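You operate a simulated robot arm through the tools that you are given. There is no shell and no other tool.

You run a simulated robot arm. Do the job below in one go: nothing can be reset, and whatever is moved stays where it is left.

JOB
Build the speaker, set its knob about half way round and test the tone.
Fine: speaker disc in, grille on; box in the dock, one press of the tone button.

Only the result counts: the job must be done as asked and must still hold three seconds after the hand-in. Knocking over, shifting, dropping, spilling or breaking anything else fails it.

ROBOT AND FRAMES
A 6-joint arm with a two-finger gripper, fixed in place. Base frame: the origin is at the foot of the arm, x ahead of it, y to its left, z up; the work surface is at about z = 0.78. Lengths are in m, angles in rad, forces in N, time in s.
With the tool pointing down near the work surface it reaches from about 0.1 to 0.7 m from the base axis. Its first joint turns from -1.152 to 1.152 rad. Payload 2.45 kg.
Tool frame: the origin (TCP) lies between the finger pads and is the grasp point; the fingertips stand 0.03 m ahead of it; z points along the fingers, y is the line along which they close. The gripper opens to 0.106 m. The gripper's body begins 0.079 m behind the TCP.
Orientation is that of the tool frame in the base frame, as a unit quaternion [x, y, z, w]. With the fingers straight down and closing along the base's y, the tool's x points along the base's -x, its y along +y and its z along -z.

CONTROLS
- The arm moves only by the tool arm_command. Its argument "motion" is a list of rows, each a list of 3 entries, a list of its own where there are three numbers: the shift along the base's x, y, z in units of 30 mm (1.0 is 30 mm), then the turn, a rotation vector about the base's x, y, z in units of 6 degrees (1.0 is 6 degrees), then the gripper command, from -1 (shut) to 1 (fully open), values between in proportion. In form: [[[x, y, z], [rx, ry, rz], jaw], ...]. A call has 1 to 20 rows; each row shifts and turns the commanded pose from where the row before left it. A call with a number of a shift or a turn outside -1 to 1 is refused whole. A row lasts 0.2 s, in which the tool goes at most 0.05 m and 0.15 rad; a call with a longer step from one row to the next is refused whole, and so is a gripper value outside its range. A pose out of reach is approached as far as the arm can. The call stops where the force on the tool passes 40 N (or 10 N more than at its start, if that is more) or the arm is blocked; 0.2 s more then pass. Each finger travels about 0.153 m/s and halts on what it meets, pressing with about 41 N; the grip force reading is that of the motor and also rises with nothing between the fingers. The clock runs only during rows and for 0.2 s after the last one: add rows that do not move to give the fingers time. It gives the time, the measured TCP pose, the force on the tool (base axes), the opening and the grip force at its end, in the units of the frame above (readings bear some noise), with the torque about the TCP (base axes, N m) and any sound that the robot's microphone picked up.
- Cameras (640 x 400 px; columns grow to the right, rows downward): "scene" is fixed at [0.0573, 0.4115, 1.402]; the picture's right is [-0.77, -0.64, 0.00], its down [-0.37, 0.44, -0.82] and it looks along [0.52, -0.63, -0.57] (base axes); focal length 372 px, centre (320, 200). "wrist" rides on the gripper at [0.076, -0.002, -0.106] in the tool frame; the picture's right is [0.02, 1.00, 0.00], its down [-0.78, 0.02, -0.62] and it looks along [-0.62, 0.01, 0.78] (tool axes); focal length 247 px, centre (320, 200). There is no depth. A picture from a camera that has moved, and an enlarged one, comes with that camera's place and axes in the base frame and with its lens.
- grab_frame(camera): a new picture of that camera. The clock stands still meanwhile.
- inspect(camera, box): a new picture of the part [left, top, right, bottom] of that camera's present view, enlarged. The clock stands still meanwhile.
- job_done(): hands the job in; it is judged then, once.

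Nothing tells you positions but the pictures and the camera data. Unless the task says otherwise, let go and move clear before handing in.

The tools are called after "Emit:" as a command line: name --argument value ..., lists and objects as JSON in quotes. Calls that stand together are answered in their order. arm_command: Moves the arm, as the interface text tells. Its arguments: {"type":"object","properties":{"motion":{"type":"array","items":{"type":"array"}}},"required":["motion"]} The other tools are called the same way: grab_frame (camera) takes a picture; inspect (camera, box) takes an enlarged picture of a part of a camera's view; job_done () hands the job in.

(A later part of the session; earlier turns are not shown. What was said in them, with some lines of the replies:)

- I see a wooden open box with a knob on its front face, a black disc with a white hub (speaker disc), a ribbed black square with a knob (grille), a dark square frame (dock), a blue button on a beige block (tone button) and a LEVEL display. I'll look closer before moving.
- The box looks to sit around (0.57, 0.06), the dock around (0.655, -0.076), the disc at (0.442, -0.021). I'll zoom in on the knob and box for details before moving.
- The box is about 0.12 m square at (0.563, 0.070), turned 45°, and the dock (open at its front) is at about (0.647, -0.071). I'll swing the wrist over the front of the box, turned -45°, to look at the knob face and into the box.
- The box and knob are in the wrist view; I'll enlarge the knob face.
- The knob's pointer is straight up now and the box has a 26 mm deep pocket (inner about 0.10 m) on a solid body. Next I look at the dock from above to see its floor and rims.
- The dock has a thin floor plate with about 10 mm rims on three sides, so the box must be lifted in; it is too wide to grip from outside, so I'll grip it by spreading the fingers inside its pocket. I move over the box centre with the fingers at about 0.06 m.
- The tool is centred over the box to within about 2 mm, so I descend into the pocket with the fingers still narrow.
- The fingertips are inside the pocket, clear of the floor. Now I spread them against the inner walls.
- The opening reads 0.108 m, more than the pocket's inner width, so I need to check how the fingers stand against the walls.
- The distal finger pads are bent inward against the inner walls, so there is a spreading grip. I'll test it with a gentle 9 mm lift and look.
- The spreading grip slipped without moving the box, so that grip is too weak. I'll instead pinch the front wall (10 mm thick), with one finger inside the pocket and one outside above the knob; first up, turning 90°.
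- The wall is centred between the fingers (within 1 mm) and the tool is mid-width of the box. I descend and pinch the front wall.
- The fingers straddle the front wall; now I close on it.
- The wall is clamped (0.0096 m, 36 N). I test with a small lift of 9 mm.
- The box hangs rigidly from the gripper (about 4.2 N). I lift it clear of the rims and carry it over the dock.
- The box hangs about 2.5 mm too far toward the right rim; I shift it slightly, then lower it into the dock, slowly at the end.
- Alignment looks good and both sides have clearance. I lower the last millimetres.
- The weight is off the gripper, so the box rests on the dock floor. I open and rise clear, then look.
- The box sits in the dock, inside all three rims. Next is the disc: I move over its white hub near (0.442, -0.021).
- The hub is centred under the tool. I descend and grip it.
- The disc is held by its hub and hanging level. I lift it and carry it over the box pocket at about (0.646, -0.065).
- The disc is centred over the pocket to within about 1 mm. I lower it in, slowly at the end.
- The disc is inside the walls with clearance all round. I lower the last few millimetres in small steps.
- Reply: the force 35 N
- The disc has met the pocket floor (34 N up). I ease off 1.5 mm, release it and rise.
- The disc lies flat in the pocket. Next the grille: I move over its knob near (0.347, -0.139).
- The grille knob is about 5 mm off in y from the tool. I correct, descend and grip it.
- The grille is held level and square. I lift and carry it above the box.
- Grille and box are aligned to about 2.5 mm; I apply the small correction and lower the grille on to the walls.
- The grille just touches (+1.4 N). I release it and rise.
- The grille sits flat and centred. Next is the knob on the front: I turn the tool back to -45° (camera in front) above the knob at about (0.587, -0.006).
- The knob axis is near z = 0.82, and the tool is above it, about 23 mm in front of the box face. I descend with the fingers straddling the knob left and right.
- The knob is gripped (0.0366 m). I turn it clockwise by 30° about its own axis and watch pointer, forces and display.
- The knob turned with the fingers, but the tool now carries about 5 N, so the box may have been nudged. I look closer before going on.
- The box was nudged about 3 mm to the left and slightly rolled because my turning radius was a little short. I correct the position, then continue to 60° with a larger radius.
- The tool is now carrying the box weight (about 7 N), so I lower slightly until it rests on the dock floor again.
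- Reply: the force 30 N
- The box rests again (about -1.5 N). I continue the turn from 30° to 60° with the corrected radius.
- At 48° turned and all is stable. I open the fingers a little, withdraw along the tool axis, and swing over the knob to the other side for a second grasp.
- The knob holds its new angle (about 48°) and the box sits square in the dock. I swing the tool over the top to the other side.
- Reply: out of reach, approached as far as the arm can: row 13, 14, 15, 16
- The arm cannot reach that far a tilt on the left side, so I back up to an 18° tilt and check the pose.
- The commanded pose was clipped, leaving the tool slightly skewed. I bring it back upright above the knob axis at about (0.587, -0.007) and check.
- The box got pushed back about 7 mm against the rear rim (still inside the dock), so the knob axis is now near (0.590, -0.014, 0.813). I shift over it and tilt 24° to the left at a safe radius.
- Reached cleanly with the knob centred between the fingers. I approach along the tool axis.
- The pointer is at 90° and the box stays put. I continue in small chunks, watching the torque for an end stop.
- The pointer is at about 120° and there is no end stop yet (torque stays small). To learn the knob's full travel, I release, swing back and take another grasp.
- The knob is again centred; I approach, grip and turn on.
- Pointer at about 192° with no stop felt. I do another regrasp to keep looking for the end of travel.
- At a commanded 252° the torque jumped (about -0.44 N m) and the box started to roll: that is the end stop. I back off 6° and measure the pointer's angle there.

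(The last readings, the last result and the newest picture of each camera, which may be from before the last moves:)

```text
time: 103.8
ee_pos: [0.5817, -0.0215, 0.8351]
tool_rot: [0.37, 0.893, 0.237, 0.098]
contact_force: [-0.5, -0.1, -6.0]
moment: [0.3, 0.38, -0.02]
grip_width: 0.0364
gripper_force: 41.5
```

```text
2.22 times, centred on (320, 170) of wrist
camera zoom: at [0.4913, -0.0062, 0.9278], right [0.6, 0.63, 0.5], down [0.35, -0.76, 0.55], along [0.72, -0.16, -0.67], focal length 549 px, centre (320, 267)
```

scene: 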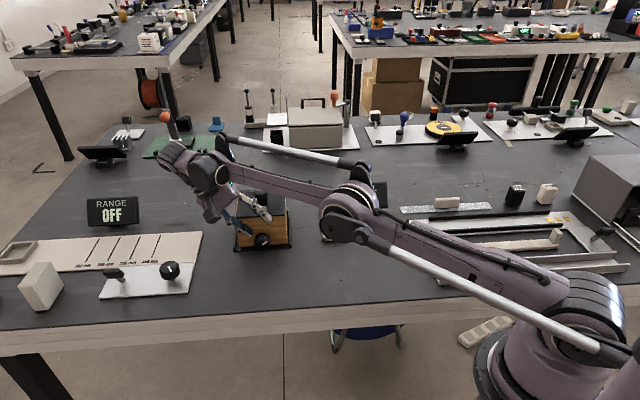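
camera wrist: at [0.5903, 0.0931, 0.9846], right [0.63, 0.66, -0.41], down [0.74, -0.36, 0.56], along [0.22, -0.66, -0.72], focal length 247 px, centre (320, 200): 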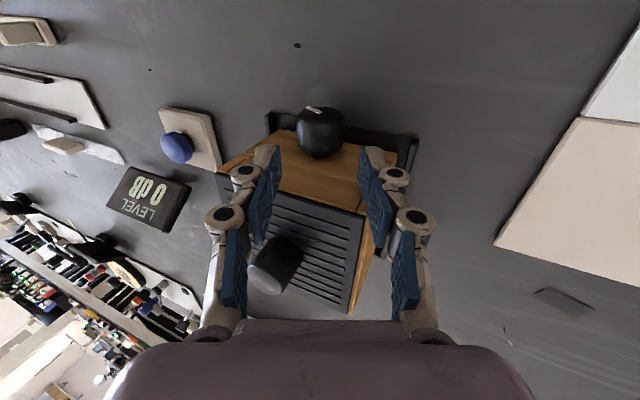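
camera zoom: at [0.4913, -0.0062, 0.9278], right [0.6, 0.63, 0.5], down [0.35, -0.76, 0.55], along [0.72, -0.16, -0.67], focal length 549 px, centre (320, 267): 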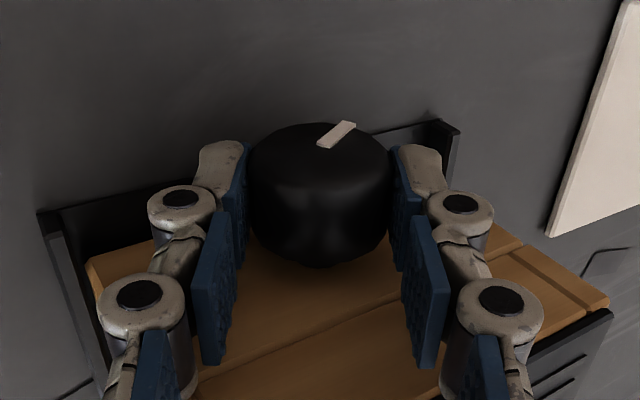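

The knob's stop is at about 240° from the start (pointer measured at about 240°), so half way is about 120°. I now turn it back counter-clockwise, first to the left-tilt limit.

Emit:
arm_command --motion '[[[0.055, 0.055, 0.0196], [-0.7071, 0.7071, 0], -1], [[0.0576, 0.0576, 0.0313], [-0.7071, 0.7071, 0], -1], [[0.0596, 0.0596, 0.0225], [-0.7071, 0.7071, 0], -1], [[0, 0, 0], [0, 0, 0], -1]]'

Emit:
arm_command --motion '[[[0.0609, 0.0609, 0.0137], [-0.7071, 0.7071, 0], -1], [[0.0616, 0.0616, 0.0046], [-0.7071, 0.7071, 0], -1], [[0.0616, 0.0616, -0.0046], [-0.7071, 0.7071, 0], -1], [[0, 0, 0], [0, 0, 0], -1]]'

Emit:
inspect --camera "scene" --box '[215, 195, 305, 265]'

```text
time: 104.8
ee_pos: [0.5867, -0.0151, 0.8375]
tool_rot: [0.38, 0.919, 0.094, 0.039]
contact_force: [-0.9, 0.8, -5.3]
moment: [0.33, 0.35, -0.01]
grip_width: 0.0364
gripper_force: 40.4
```

```text
time: 105.8
ee_pos: [0.5928, -0.01, 0.837]
tool_rot: [0.382, 0.923, -0.05, -0.021]
contact_force: [0.4, -0.3, -6.8]
moment: [0.34, 0.31, 0.02]
grip_width: 0.0363
gripper_force: 41.0
```

```text
5.71 times, centred on (260, 230) of scene
camera zoom: at [0.0574, 0.4115, 1.402], right [-0.77, -0.64, 0.0], down [-0.37, 0.44, -0.82], along [0.52, -0.63, -0.57], focal length 2123 px, centre (663, 29)
```

zoom: 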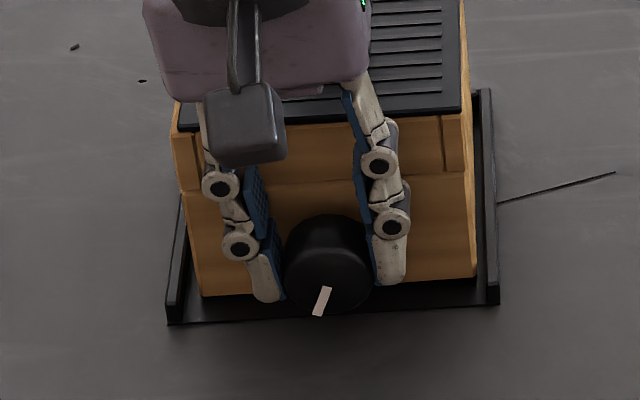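

Emit:
arm_command --motion '[[[0.0609, 0.0609, -0.0237], [-0.7071, 0.7071, 0], -1], [[0.0596, 0.0596, -0.0275], [-0.7071, 0.7071, 0], -1], [[0.0576, 0.0576, -0.0313], [-0.7071, 0.7071, 0], -1], [[0, 0, 0], [0, 0, 0], -1]]'

Emit:
inspect --camera "scene" --box '[215, 195, 305, 265]'

```text
time: 106.8
ee_pos: [0.5963, -0.0052, 0.8363]
tool_rot: [0.374, 0.904, -0.193, -0.08]
contact_force: [-0.8, 0.2, -6.2]
moment: [0.41, 0.27, 0.01]
grip_width: 0.0367
gripper_force: 40.9
```

```text
5.71 times, centred on (260, 230) of scene
camera zoom: at [0.0574, 0.4115, 1.402], right [-0.77, -0.64, 0.0], down [-0.37, 0.44, -0.82], along [0.52, -0.63, -0.57], focal length 2123 px, centre (663, 29)
```

zoom: 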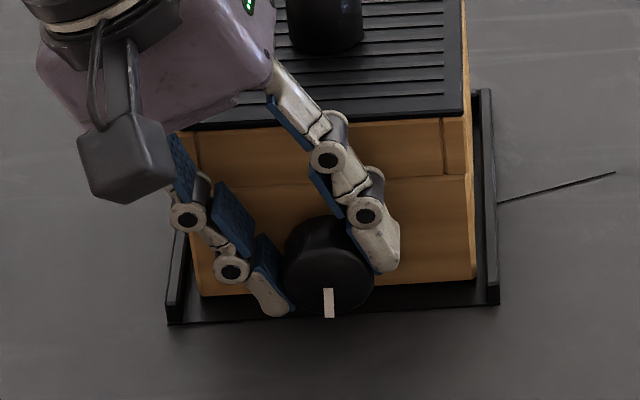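

Emit:
arm_command --motion '[[[0, 0, -0.03], [0, 0, 0], -1], [[0, 0, 0], [0, 0, 0], -1]]'

```text
time: 107.4
ee_pos: [0.5971, -0.0062, 0.8352]
tool_rot: [0.374, 0.903, -0.194, -0.081]
contact_force: [-2.2, -0.1, -2.2]
moment: [-0.01, -0.04, 0.01]
grip_width: 0.0366
gripper_force: 41.0
```

The load is balanced; I release, withdraw, and swing to the right side (42°) for the last grasp.

Emit:
arm_command --motion '[[[0, 0, 0], [0, 0, 0], -0.6], [[0, 0, 0], [0, 0, 0], -0.1], [[0, 0, 0], [0, 0, 0], -0.1], [[0.1318, 0.1318, 0.4186], [0, 0, 0], -0.1], [[0.1318, 0.1318, 0.4186], [0, 0, 0], -0.1], [[0.1318, 0.1318, 0.4186], [0, 0, 0], -0.1], [[0.1318, 0.1318, 0.4186], [0, 0, 0], -0.1], [[-0.1842, -0.1842, 0.1003], [0.7071, -0.7071, 0], -0.1], [[-0.1906, -0.1906, 0.072], [0.7071, -0.7071, 0], -0.1], [[-0.195, -0.195, 0.0437], [0.7071, -0.7071, 0], -0.1], [[-0.1971, -0.1971, 0.0147], [0.7071, -0.7071, 0], -0.1], [[-0.1971, -0.1971, -0.0147], [0.7071, -0.7071, 0], -0.1], [[-0.195, -0.195, -0.0437], [0.7071, -0.7071, 0], -0.1], [[-0.1906, -0.1906, -0.072], [0.7071, -0.7071, 0], -0.1], [[-0.1842, -0.1842, -0.1003], [0.7071, -0.7071, 0], -0.1], [[-0.1759, -0.1759, -0.1267], [0.7071, -0.7071, 0], -0.1], [[-0.1656, -0.1656, -0.152], [0.7071, -0.7071, 0], -0.1], [[-0.1533, -0.1533, -0.1758], [0.7071, -0.7071, 0], -0.1], [[0, 0, 0], [0, 0, 0], -0.1]]'

Emit:
inspect --camera "scene" --box '[215, 195, 305, 265]'

Emit:
inspect --camera "wrist" --box '[220, 80, 420, 230]'

```text
time: 111.4
ee_pos: [0.5527, -0.0512, 0.8714]
tool_rot: [0.358, 0.863, 0.33, 0.137]
contact_force: [-0.4, 0.5, -0.7]
moment: [-0.03, -0.03, -0.01]
grip_width: 0.0479
gripper_force: 0.1
```

```text
5.71 times, centred on (260, 230) of scene
camera zoom: at [0.0573, 0.4115, 1.402], right [-0.77, -0.64, 0.0], down [-0.37, 0.44, -0.82], along [0.52, -0.63, -0.57], focal length 2123 px, centre (663, 29)
```

zoom: 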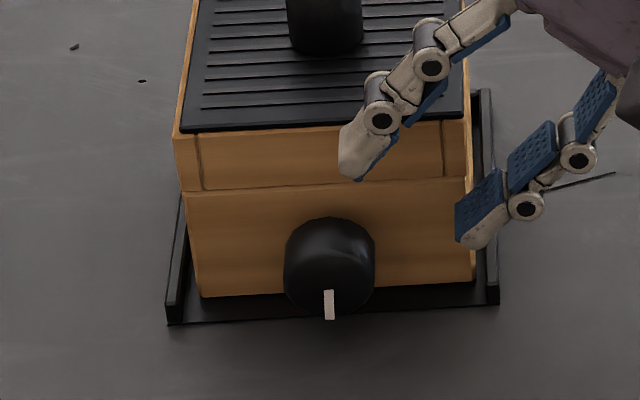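

```text
2.67 times, centred on (320, 155) of wrist
camera zoom: at [0.4489, -0.0474, 0.9501], right [0.51, 0.54, 0.67], down [0.27, -0.84, 0.47], along [0.82, -0.06, -0.57], focal length 659 px, centre (320, 320)
```

zoom: 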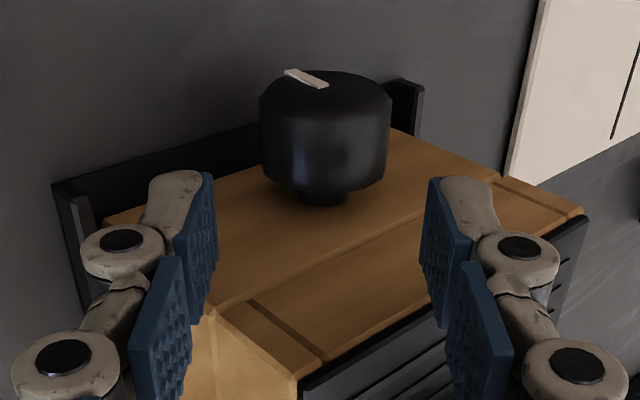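

Emit:
arm_command --motion '[[[0.2168, 0.2168, -0.3405], [0, 0, 0], -0.1], [[0.2168, 0.2168, -0.3405], [0, 0, 0], -0.1], [[0.2168, 0.2168, -0.3405], [0, 0, 0], -0.1], [[0.2168, 0.2168, -0.3405], [0, 0, 0], -0.1], [[0, 0, 0], [0, 0, 0], -0.1]]'

Emit:
inspect --camera "scene" --box '[215, 195, 305, 265]'

Emit:
inspect --camera "wrist" --box '[200, 80, 440, 260]'

```text
time: 112.6
ee_pos: [0.5774, -0.0238, 0.8291]
tool_rot: [0.358, 0.863, 0.33, 0.137]
contact_force: [0.3, 0.0, -0.1]
moment: [-0.02, 0.0, 0.01]
grip_width: 0.0477
gripper_force: 0.1
```

```text
5.71 times, centred on (260, 230) of scene
camera zoom: at [0.0573, 0.4115, 1.402], right [-0.77, -0.64, 0.0], down [-0.37, 0.44, -0.82], along [0.52, -0.63, -0.57], focal length 2123 px, centre (663, 29)
```

zoom: 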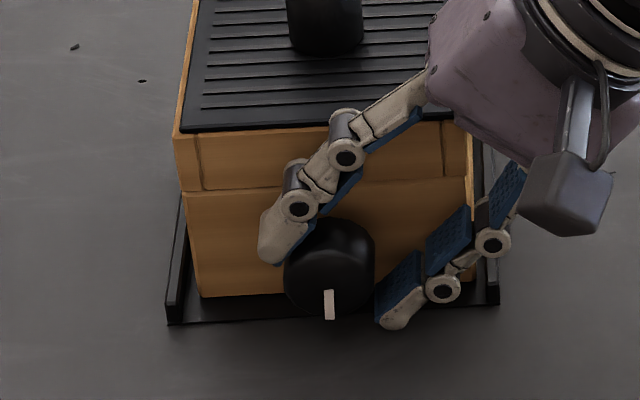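

```text
2.22 times, centred on (320, 170) of wrist
camera zoom: at [0.4746, -0.0217, 0.9084], right [0.51, 0.54, 0.67], down [0.27, -0.84, 0.47], along [0.82, -0.06, -0.57], focal length 549 px, centre (320, 267)
```

zoom: 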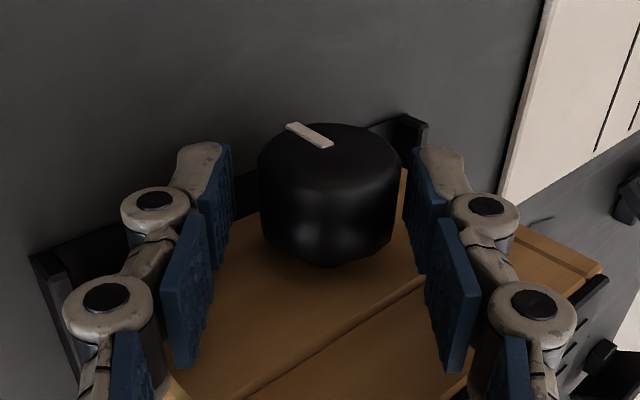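

The knob sits about 2 mm toward one finger; I centre the tool, then grip.

Emit:
arm_command --motion '[[[0.0315, 0.0315, 0.04], [0, 0, 0], -0.1], [[0, 0, 0], [0, 0, 0], -0.3], [[0, 0, 0], [0, 0, 0], -0.6], [[0, 0, 0], [0, 0, 0], -1], [[0, 0, 0], [0, 0, 0], -1]]'

Emit:
arm_command --motion '[[[0.0479, 0.0479, 0.0549], [-0.7071, 0.7071, 0], -1], [[0.0517, 0.0517, 0.0475], [-0.7071, 0.7071, 0], -1], [[0.055, 0.055, 0.0396], [-0.7071, 0.7071, 0], -1], [[0, 0, 0], [0, 0, 0], -1]]'

Emit:
inspect --camera "scene" --box '[215, 195, 305, 265]'

```text
time: 113.8
ee_pos: [0.5798, -0.0242, 0.8303]
tool_rot: [0.357, 0.863, 0.331, 0.137]
contact_force: [2.6, 0.8, 6.2]
moment: [0.1, -0.11, 0.04]
grip_width: 0.0365
gripper_force: 40.7
```

```text
time: 114.8
ee_pos: [0.5837, -0.02, 0.8351]
tool_rot: [0.375, 0.904, 0.189, 0.079]
contact_force: [0.2, -2.2, 0.5]
moment: [0.01, 0.06, -0.09]
grip_width: 0.0367
gripper_force: 40.8
```

```text
5.71 times, centred on (260, 230) of scene
camera zoom: at [0.0574, 0.4115, 1.402], right [-0.77, -0.64, 0.0], down [-0.37, 0.44, -0.82], along [0.52, -0.63, -0.57], focal length 2123 px, centre (663, 29)
```

zoom: 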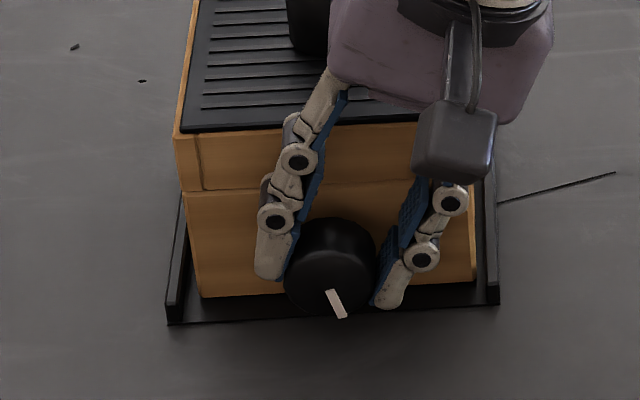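

Good: the pointer follows (about 166°). I continue counter-clockwise.

Emit:
arm_command --motion '[[[0.0576, 0.0576, 0.0313], [-0.7071, 0.7071, 0], -1], [[0.0596, 0.0596, 0.0225], [-0.7071, 0.7071, 0], -1], [[0.0609, 0.0609, 0.0137], [-0.7071, 0.7071, 0], -1], [[0.0616, 0.0616, 0.0046], [-0.7071, 0.7071, 0], -1], [[0, 0, 0], [0, 0, 0], -1]]'

Emit:
inspect --camera "scene" --box '[215, 195, 305, 265]'

```text
time: 116.0
ee_pos: [0.5915, -0.0124, 0.8383]
tool_rot: [0.382, 0.924, -0.003, 0.0]
contact_force: [0.3, 0.2, -2.3]
moment: [0.37, 0.37, -0.01]
grip_width: 0.0367
gripper_force: 41.1
```

```text
5.71 times, centred on (260, 230) of scene
camera zoom: at [0.0574, 0.4115, 1.402], right [-0.77, -0.64, 0.0], down [-0.37, 0.44, -0.82], along [0.52, -0.63, -0.57], focal length 2123 px, centre (663, 29)
```

zoom: 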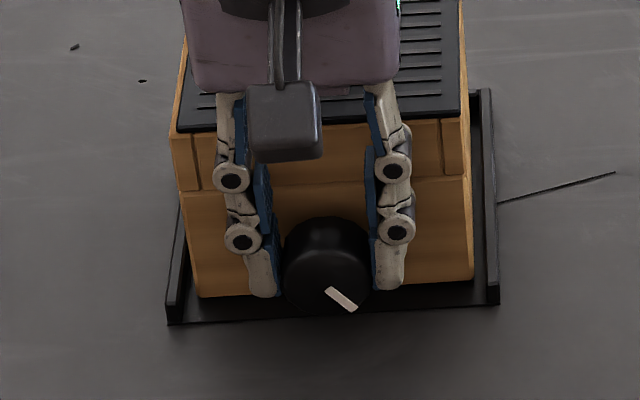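

Emit:
arm_command --motion '[[[0.0616, 0.0616, -0.0046], [-0.7071, 0.7071, 0], -1], [[0.0609, 0.0609, -0.0137], [-0.7071, 0.7071, 0], -1], [[0.0596, 0.0596, -0.0225], [-0.7071, 0.7071, 0], -1], [[0.0576, 0.0576, -0.0413], [-0.7071, 0.7071, 0], -1], [[0, 0, 0], [0, 0, 0], -1]]'

Emit:
inspect --camera "scene" --box '[235, 220, 290, 260]'

```text
time: 117.2
ee_pos: [0.599, -0.005, 0.8355]
tool_rot: [0.374, 0.903, -0.193, -0.081]
contact_force: [0.3, 0.2, 0.1]
moment: [0.2, 0.15, 0.04]
grip_width: 0.0366
gripper_force: 41.4
```

```text
10.00 times, centred on (262, 240) of scene
camera zoom: at [0.0574, 0.4115, 1.402], right [-0.77, -0.64, 0.0], down [-0.37, 0.44, -0.82], along [0.52, -0.63, -0.57], focal length 3715 px, centre (895, -200)
```

zoom: 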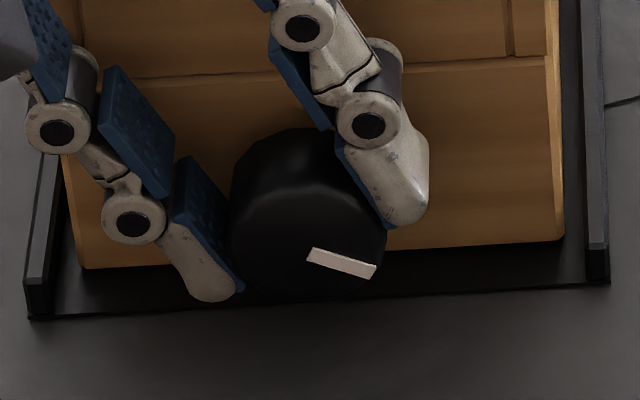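

The pointer is at about 117°, essentially half of the 240° travel. I release the knob and withdraw.

Emit:
arm_command --motion '[[[0, 0, 0], [0, 0, 0], -0.6], [[0, 0, 0], [0, 0, 0], -0.1], [[0, 0, 0], [0, 0, 0], -0.1], [[0.1318, 0.1318, 0.4186], [0, 0, 0], -0.1], [[0.1318, 0.1318, 0.4186], [0, 0, 0], -0.1], [[0.1318, 0.1318, 0.4186], [0, 0, 0], -0.1], [[0.1318, 0.1318, 0.4186], [0, 0, 0], -0.1], [[-0.1842, -0.1842, 0.3], [0.7071, -0.7071, 0], -0.1], [[-0.1906, -0.1906, 0.5], [0.7071, -0.7071, 0], -0.1], [[-0.195, -0.195, 0.6], [0.7071, -0.7071, 0], -0.1], [[-0.1971, -0.1971, 0.7], [0.7071, -0.7071, 0], -0.1], [[0, 0, 0.5], [0, 0, 0], -0.1], [[0, 0, 0], [0, 0, 0], -0.1]]'

Emit:
grab_frame --camera "scene"

Emit:
inspect --camera "scene" --box '[215, 175, 315, 265]'

Emit:
grab_frame --camera "wrist"

```text
time: 120.0
ee_pos: [0.5918, -0.0127, 0.964]
tool_rot: [0.384, 0.923, 0.0, 0.0]
contact_force: [-0.2, 0.5, -0.2]
moment: [0.01, -0.03, 0.01]
grip_width: 0.0477
gripper_force: 0.1
```

```text
taken
```

scene: 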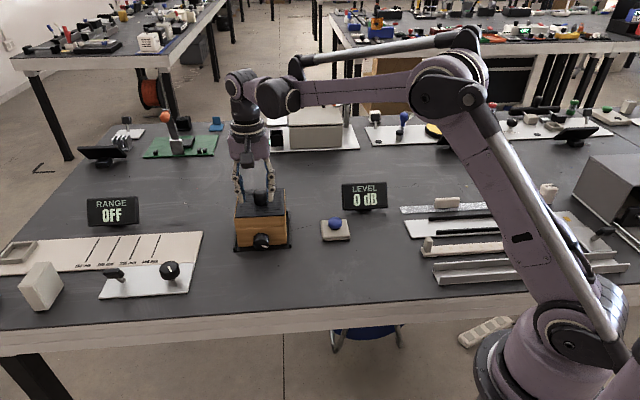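

```text
4.44 times, centred on (265, 220) of scene
camera zoom: at [0.0573, 0.4115, 1.402], right [-0.77, -0.64, 0.0], down [-0.37, 0.44, -0.82], along [0.52, -0.63, -0.57], focal length 1651 px, centre (564, 111)
```

zoom: 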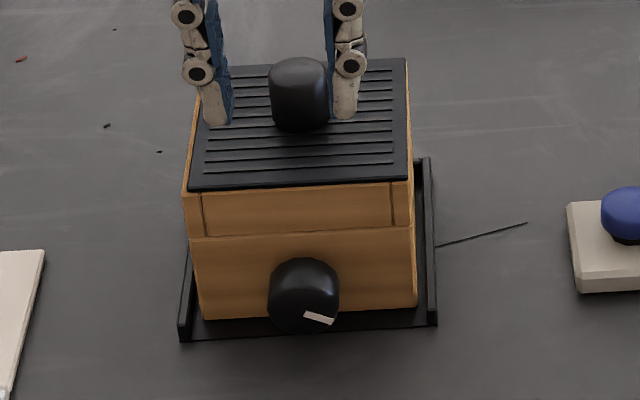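

```text
taken
camera wrist: at [0.5382, 0.0399, 1.0709], right [0.69, 0.72, 0.0], down [0.57, -0.54, 0.62], along [0.45, -0.43, -0.78], focal length 247 px, centre (320, 200)
```

wrist: 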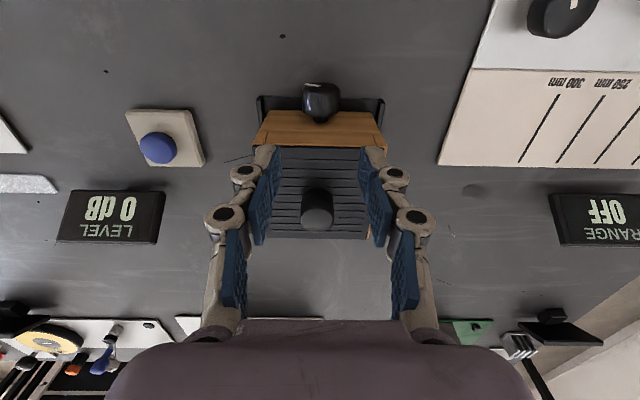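

The knob keeps its setting and the speaker stands in the dock with the grille on. Next the tone button near (0.498, -0.182): I move above it with the fingers closed and look.

Emit:
arm_command --motion '[[[-0.447, -0.806, 0], [0, 0, 0], -0.3], [[-0.447, -0.806, 0], [0, 0, 0], -0.6], [[-0.447, -0.806, 0], [0, 0, 0], -1], [[-0.447, -0.806, 0], [0, 0, 0], -1], [[-0.447, -0.806, 0], [0, 0, 0], -1], [[-0.447, -0.806, 0], [0, 0, 0], -1], [[-0.447, -0.806, 0], [0, 0, 0], -1], [[0, 0, 0], [0, 0, 0], -1]]'

Emit:
grab_frame --camera "wrist"

Emit:
inspect --camera "wrist" --box '[220, 30, 420, 200]'

Emit:
inspect --camera "scene" --box '[220, 160, 400, 260]'

```text
time: 121.8
ee_pos: [0.4999, -0.1814, 0.9644]
tool_rot: [0.382, 0.924, -0.002, -0.001]
contact_force: [0.6, -0.1, 0.8]
moment: [-0.03, -0.01, -0.04]
grip_width: 0.0002
gripper_force: 29.1
```

```text
taken
camera wrist: at [0.4453, -0.1286, 1.0717], right [0.69, 0.72, 0.0], down [0.57, -0.54, 0.62], along [0.45, -0.43, -0.78], focal length 247 px, centre (320, 200)
```

wrist: 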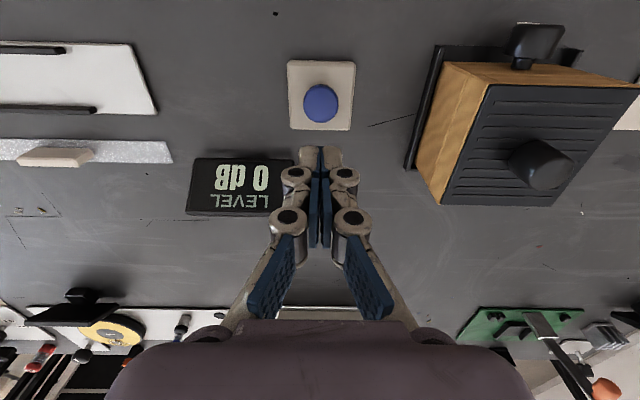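

```text
2.35 times, centred on (320, 115) of wrist
camera zoom: at [0.4453, -0.1286, 1.0717], right [0.69, 0.72, 0.0], down [0.57, -0.54, 0.62], along [0.45, -0.43, -0.78], focal length 581 px, centre (320, 400)
```

zoom: 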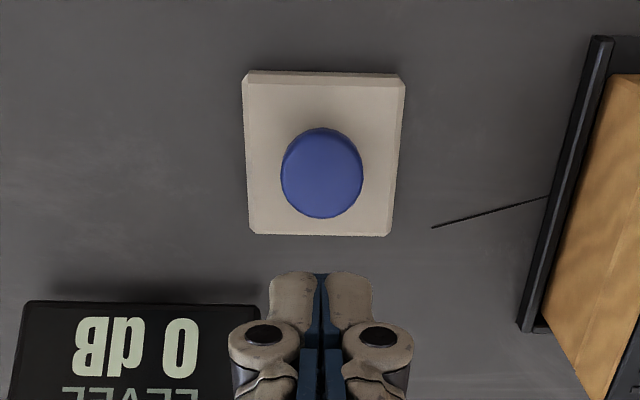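

```text
3.56 times, centred on (310, 210) of scene
camera zoom: at [0.0573, 0.4115, 1.402], right [-0.77, -0.64, 0.0], down [-0.37, 0.44, -0.82], along [0.52, -0.63, -0.57], focal length 1321 px, centre (356, 164)
```

zoom: 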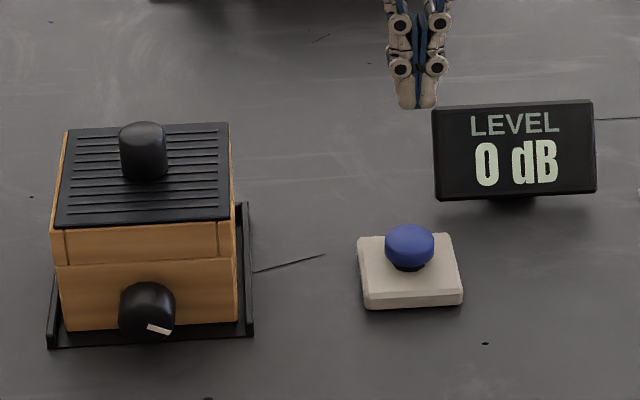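

Emit:
inspect --camera "wrist" --box '[395, 20, 595, 220]'

Emit:
inspect --camera "wrist" --box '[395, 130, 455, 215]'

```text
2.00 times, centred on (495, 120) of wrist
camera zoom: at [0.4453, -0.1286, 1.0717], right [0.69, 0.72, 0.0], down [0.57, -0.54, 0.62], along [0.45, -0.43, -0.78], focal length 494 px, centre (-30, 360)
```

zoom: 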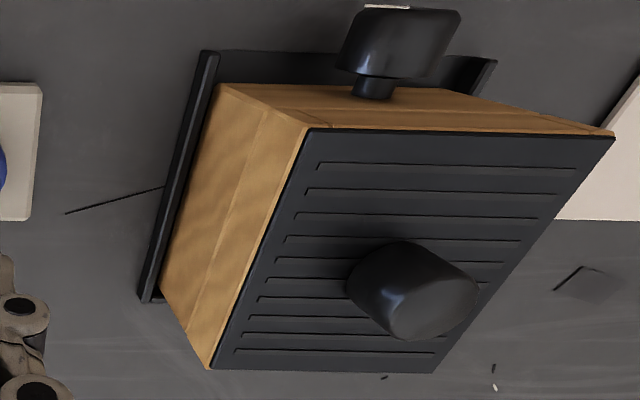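

```text
4.71 times, centred on (425, 172) of wrist
camera zoom: at [0.4453, -0.1286, 1.0717], right [0.69, 0.72, 0.0], down [0.57, -0.54, 0.62], along [0.45, -0.43, -0.78], focal length 1162 px, centre (-174, 329)
```

zoom: 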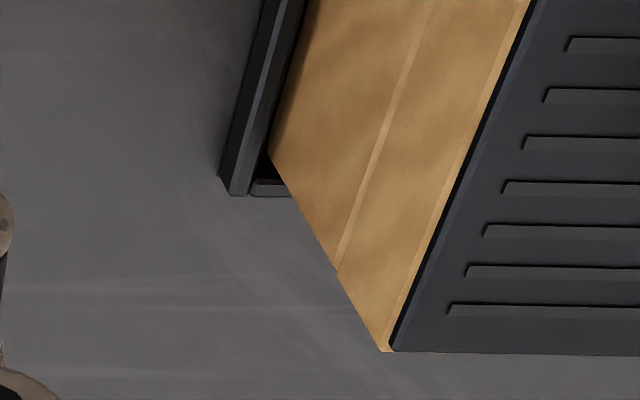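

The speaker is flat inside the dock, clear of the rear rim. I centre on the button, descend to just above it, then press once.

Emit:
arm_command --motion '[[[0.057, -0.057, -0.8], [0, 0, 0], -1], [[0, 0, -0.9], [0, 0, 0], -1], [[0, 0, -0.9], [0, 0, 0], -1], [[0, 0, -0.7], [0, 0, 0], -1], [[0, 0, -0.2], [0, 0, 0], -1], [[0, 0, 0], [0, 0, 0], -1]]'

Emit:
inspect --camera "scene" --box '[290, 170, 390, 250]'

Emit:
grab_frame --camera "wrist"

```text
time: 123.2
ee_pos: [0.4997, -0.1823, 0.8577]
tool_rot: [0.383, 0.924, -0.002, 0.0]
contact_force: [0.1, 0.1, 0.0]
moment: [0.0, -0.01, 0.01]
grip_width: 0.0
gripper_force: 28.8
```

```text
5.00 times, centred on (340, 210) of scene
camera zoom: at [0.0573, 0.4115, 1.402], right [-0.77, -0.64, 0.0], down [-0.37, 0.44, -0.82], along [0.52, -0.63, -0.57], focal length 1857 px, centre (220, 150)
```

zoom: 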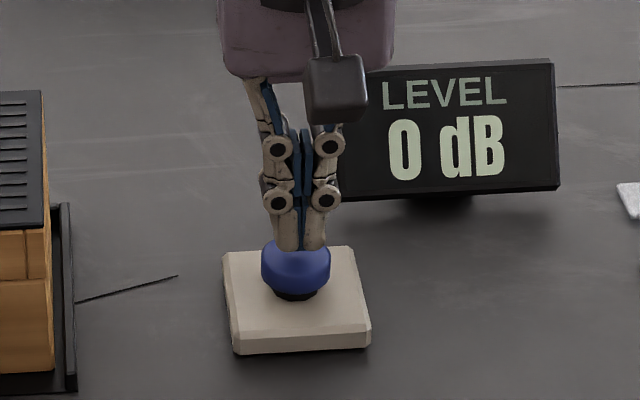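

```text
taken
camera wrist: at [0.4462, -0.1292, 0.965], right [0.69, 0.72, 0.0], down [0.57, -0.54, 0.62], along [0.45, -0.43, -0.78], focal length 247 px, centre (320, 200)
```

wrist: 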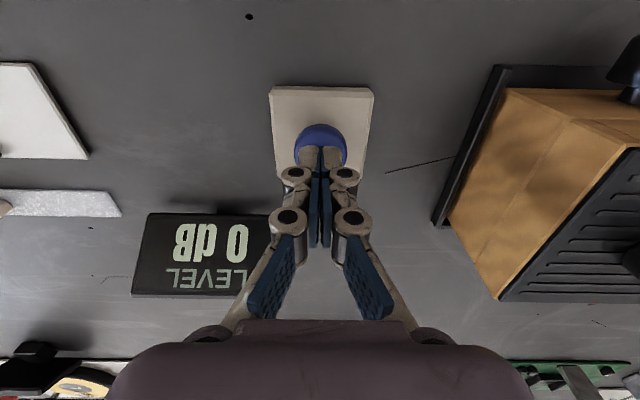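

Emit:
arm_command --motion '[[[0, 0, -0.1], [0, 0, 0], -1], [[0, 0, -0.1], [0, 0, 0], -1], [[0, 0, -0.1], [0, 0, 0], -1], [[0, 0, -0.1], [0, 0, 0], -1]]'

Emit:
inspect --camera "scene" --box '[290, 170, 390, 250]'

```text
time: 124.2
ee_pos: [0.4986, -0.1827, 0.8478]
tool_rot: [0.382, 0.924, -0.002, -0.001]
contact_force: [0.0, -0.5, -0.5]
moment: [0.0, 0.0, -0.02]
grip_width: 0.0
gripper_force: 28.1
```

```text
5.00 times, centred on (340, 210) of scene
camera zoom: at [0.0573, 0.4115, 1.402], right [-0.77, -0.64, 0.0], down [-0.37, 0.44, -0.82], along [0.52, -0.63, -0.57], focal length 1857 px, centre (220, 150)
```

zoom: 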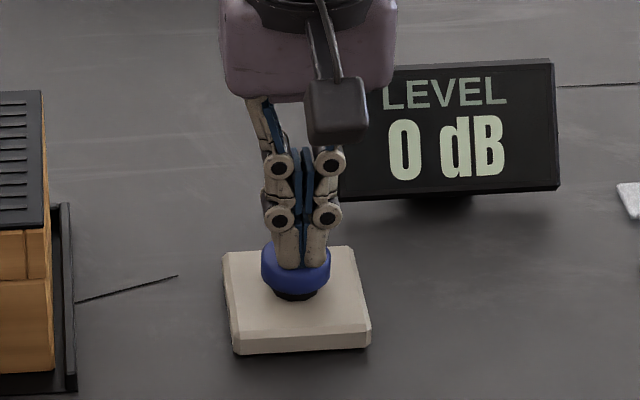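

Emit:
arm_command --motion '[[[0, 0, -0.07], [0, 0, 0], -1], [[0, 0, -0.07], [0, 0, 0], -1], [[0, 0, -0.07], [0, 0, 0], -1]]'

Emit:
inspect --camera "scene" --box '[290, 170, 390, 250]'

```text
time: 125.0
ee_pos: [0.4995, -0.1822, 0.8401]
tool_rot: [0.383, 0.924, -0.002, -0.001]
contact_force: [0.3, -0.4, 3.5]
moment: [-0.02, -0.04, -0.03]
grip_width: 0.006
gripper_force: 28.7
heard: click
```

```text
5.00 times, centred on (340, 210) of scene
camera zoom: at [0.0573, 0.4115, 1.402], right [-0.77, -0.64, 0.0], down [-0.37, 0.44, -0.82], along [0.52, -0.63, -0.57], focal length 1857 px, centre (220, 150)
```

zoom: 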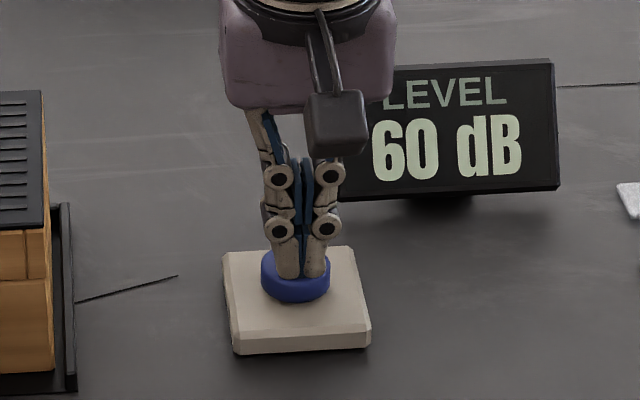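

A click was heard and the display reads 60 dB. I rise straight up off the button and move clear.

Emit:
arm_command --motion '[[[0, 0, 0.3], [0, 0, 0], -1], [[0, 0, 0.7], [0, 0, 0], -1], [[0, 0, 0.9], [0, 0, 0], -1], [[0, 0, 0.9], [0, 0, 0], -1], [[0, 0, 0.9], [0, 0, 0], -1], [[0, 0, 0.9], [0, 0, 0], -1], [[-0.5, 0, 0.5], [0, 0, 0], -1], [[-0.8, 0, 0.3], [0, 0, 0], -1], [[-0.8, 0, 0], [0, 0, 0], -1], [[0, 0, 0], [0, 0, 0], -1]]'

Emit:
grab_frame --camera "scene"

Emit:
inspect --camera "scene" --box '[220, 160, 400, 260]'

Emit:
grab_frame --camera "wrist"

```text
time: 127.2
ee_pos: [0.4365, -0.1825, 1.0012]
tool_rot: [0.383, 0.924, -0.002, 0.0]
contact_force: [-0.6, -0.7, -0.3]
moment: [-0.02, 0.0, 0.03]
grip_width: 0.0001
gripper_force: 29.3
```

```text
taken
```

scene: 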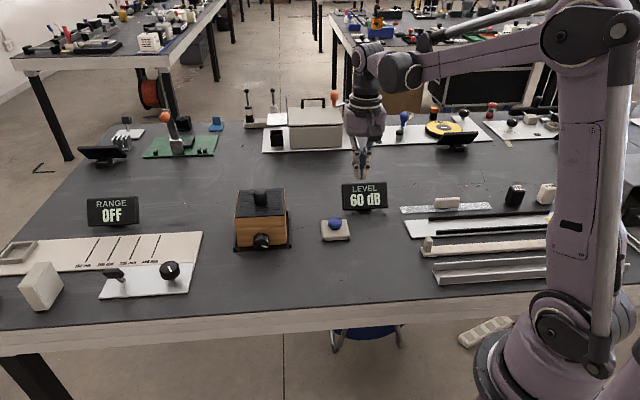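

```text
3.56 times, centred on (310, 210) of scene
camera zoom: at [0.0573, 0.4115, 1.402], right [-0.77, -0.64, 0.0], down [-0.37, 0.44, -0.82], along [0.52, -0.63, -0.57], focal length 1321 px, centre (356, 164)
```

zoom: 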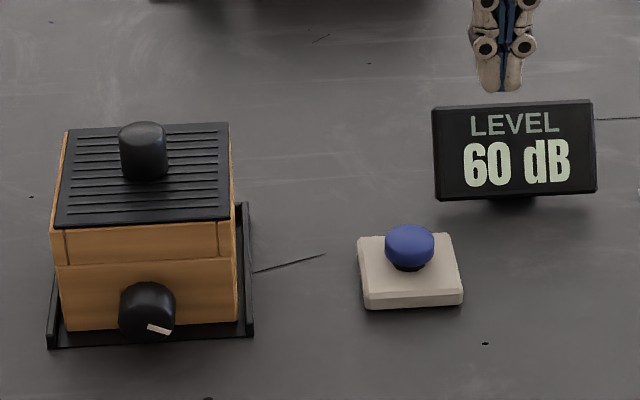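

```text
taken
camera wrist: at [0.3826, -0.13, 1.1093], right [0.69, 0.72, 0.0], down [0.57, -0.54, 0.62], along [0.45, -0.43, -0.78], focal length 247 px, centre (320, 200)
```

wrist: 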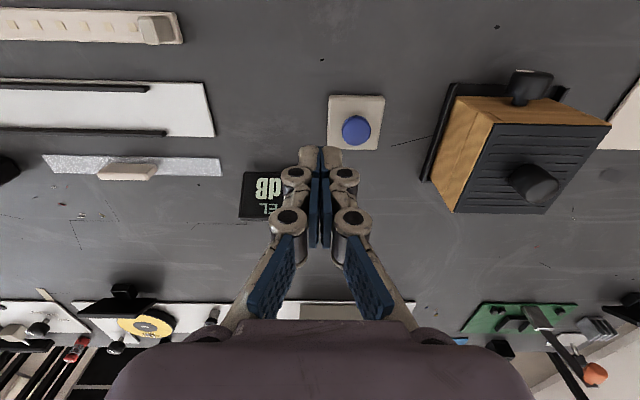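

Everything is in place: disc inside, grille on, box in the dock, knob at about half its travel, and the tone test reads 60 dB after one press. The gripper is clear, so I hand in.

Emit:
job_done

```text
The job is handed in.
```

The speaker is built and docked, the knob is set about half way, and the tone test gave a click and a reading of 60 dB. I handed the job in, but no verdict has come back.

- **Build:** the disc lies in the box and the grille sits flat on top. The box stands inside all three rims of the dock. It sits a few millimetres further back than where I first set it, because the arm nudged it while I was turning the knob.
- **Knob:** I turned it clockwise until I felt an end stop at about 240° from where it started, then brought it back to about 117°. This assumes the start position was the other end of its travel, which I did not check by turning it the other way.
- **Tone button:** pressed once only, and it came back up afterwards.

From the final pictures, nothing else on the table was moved or knocked. The gripper is clear of everything.
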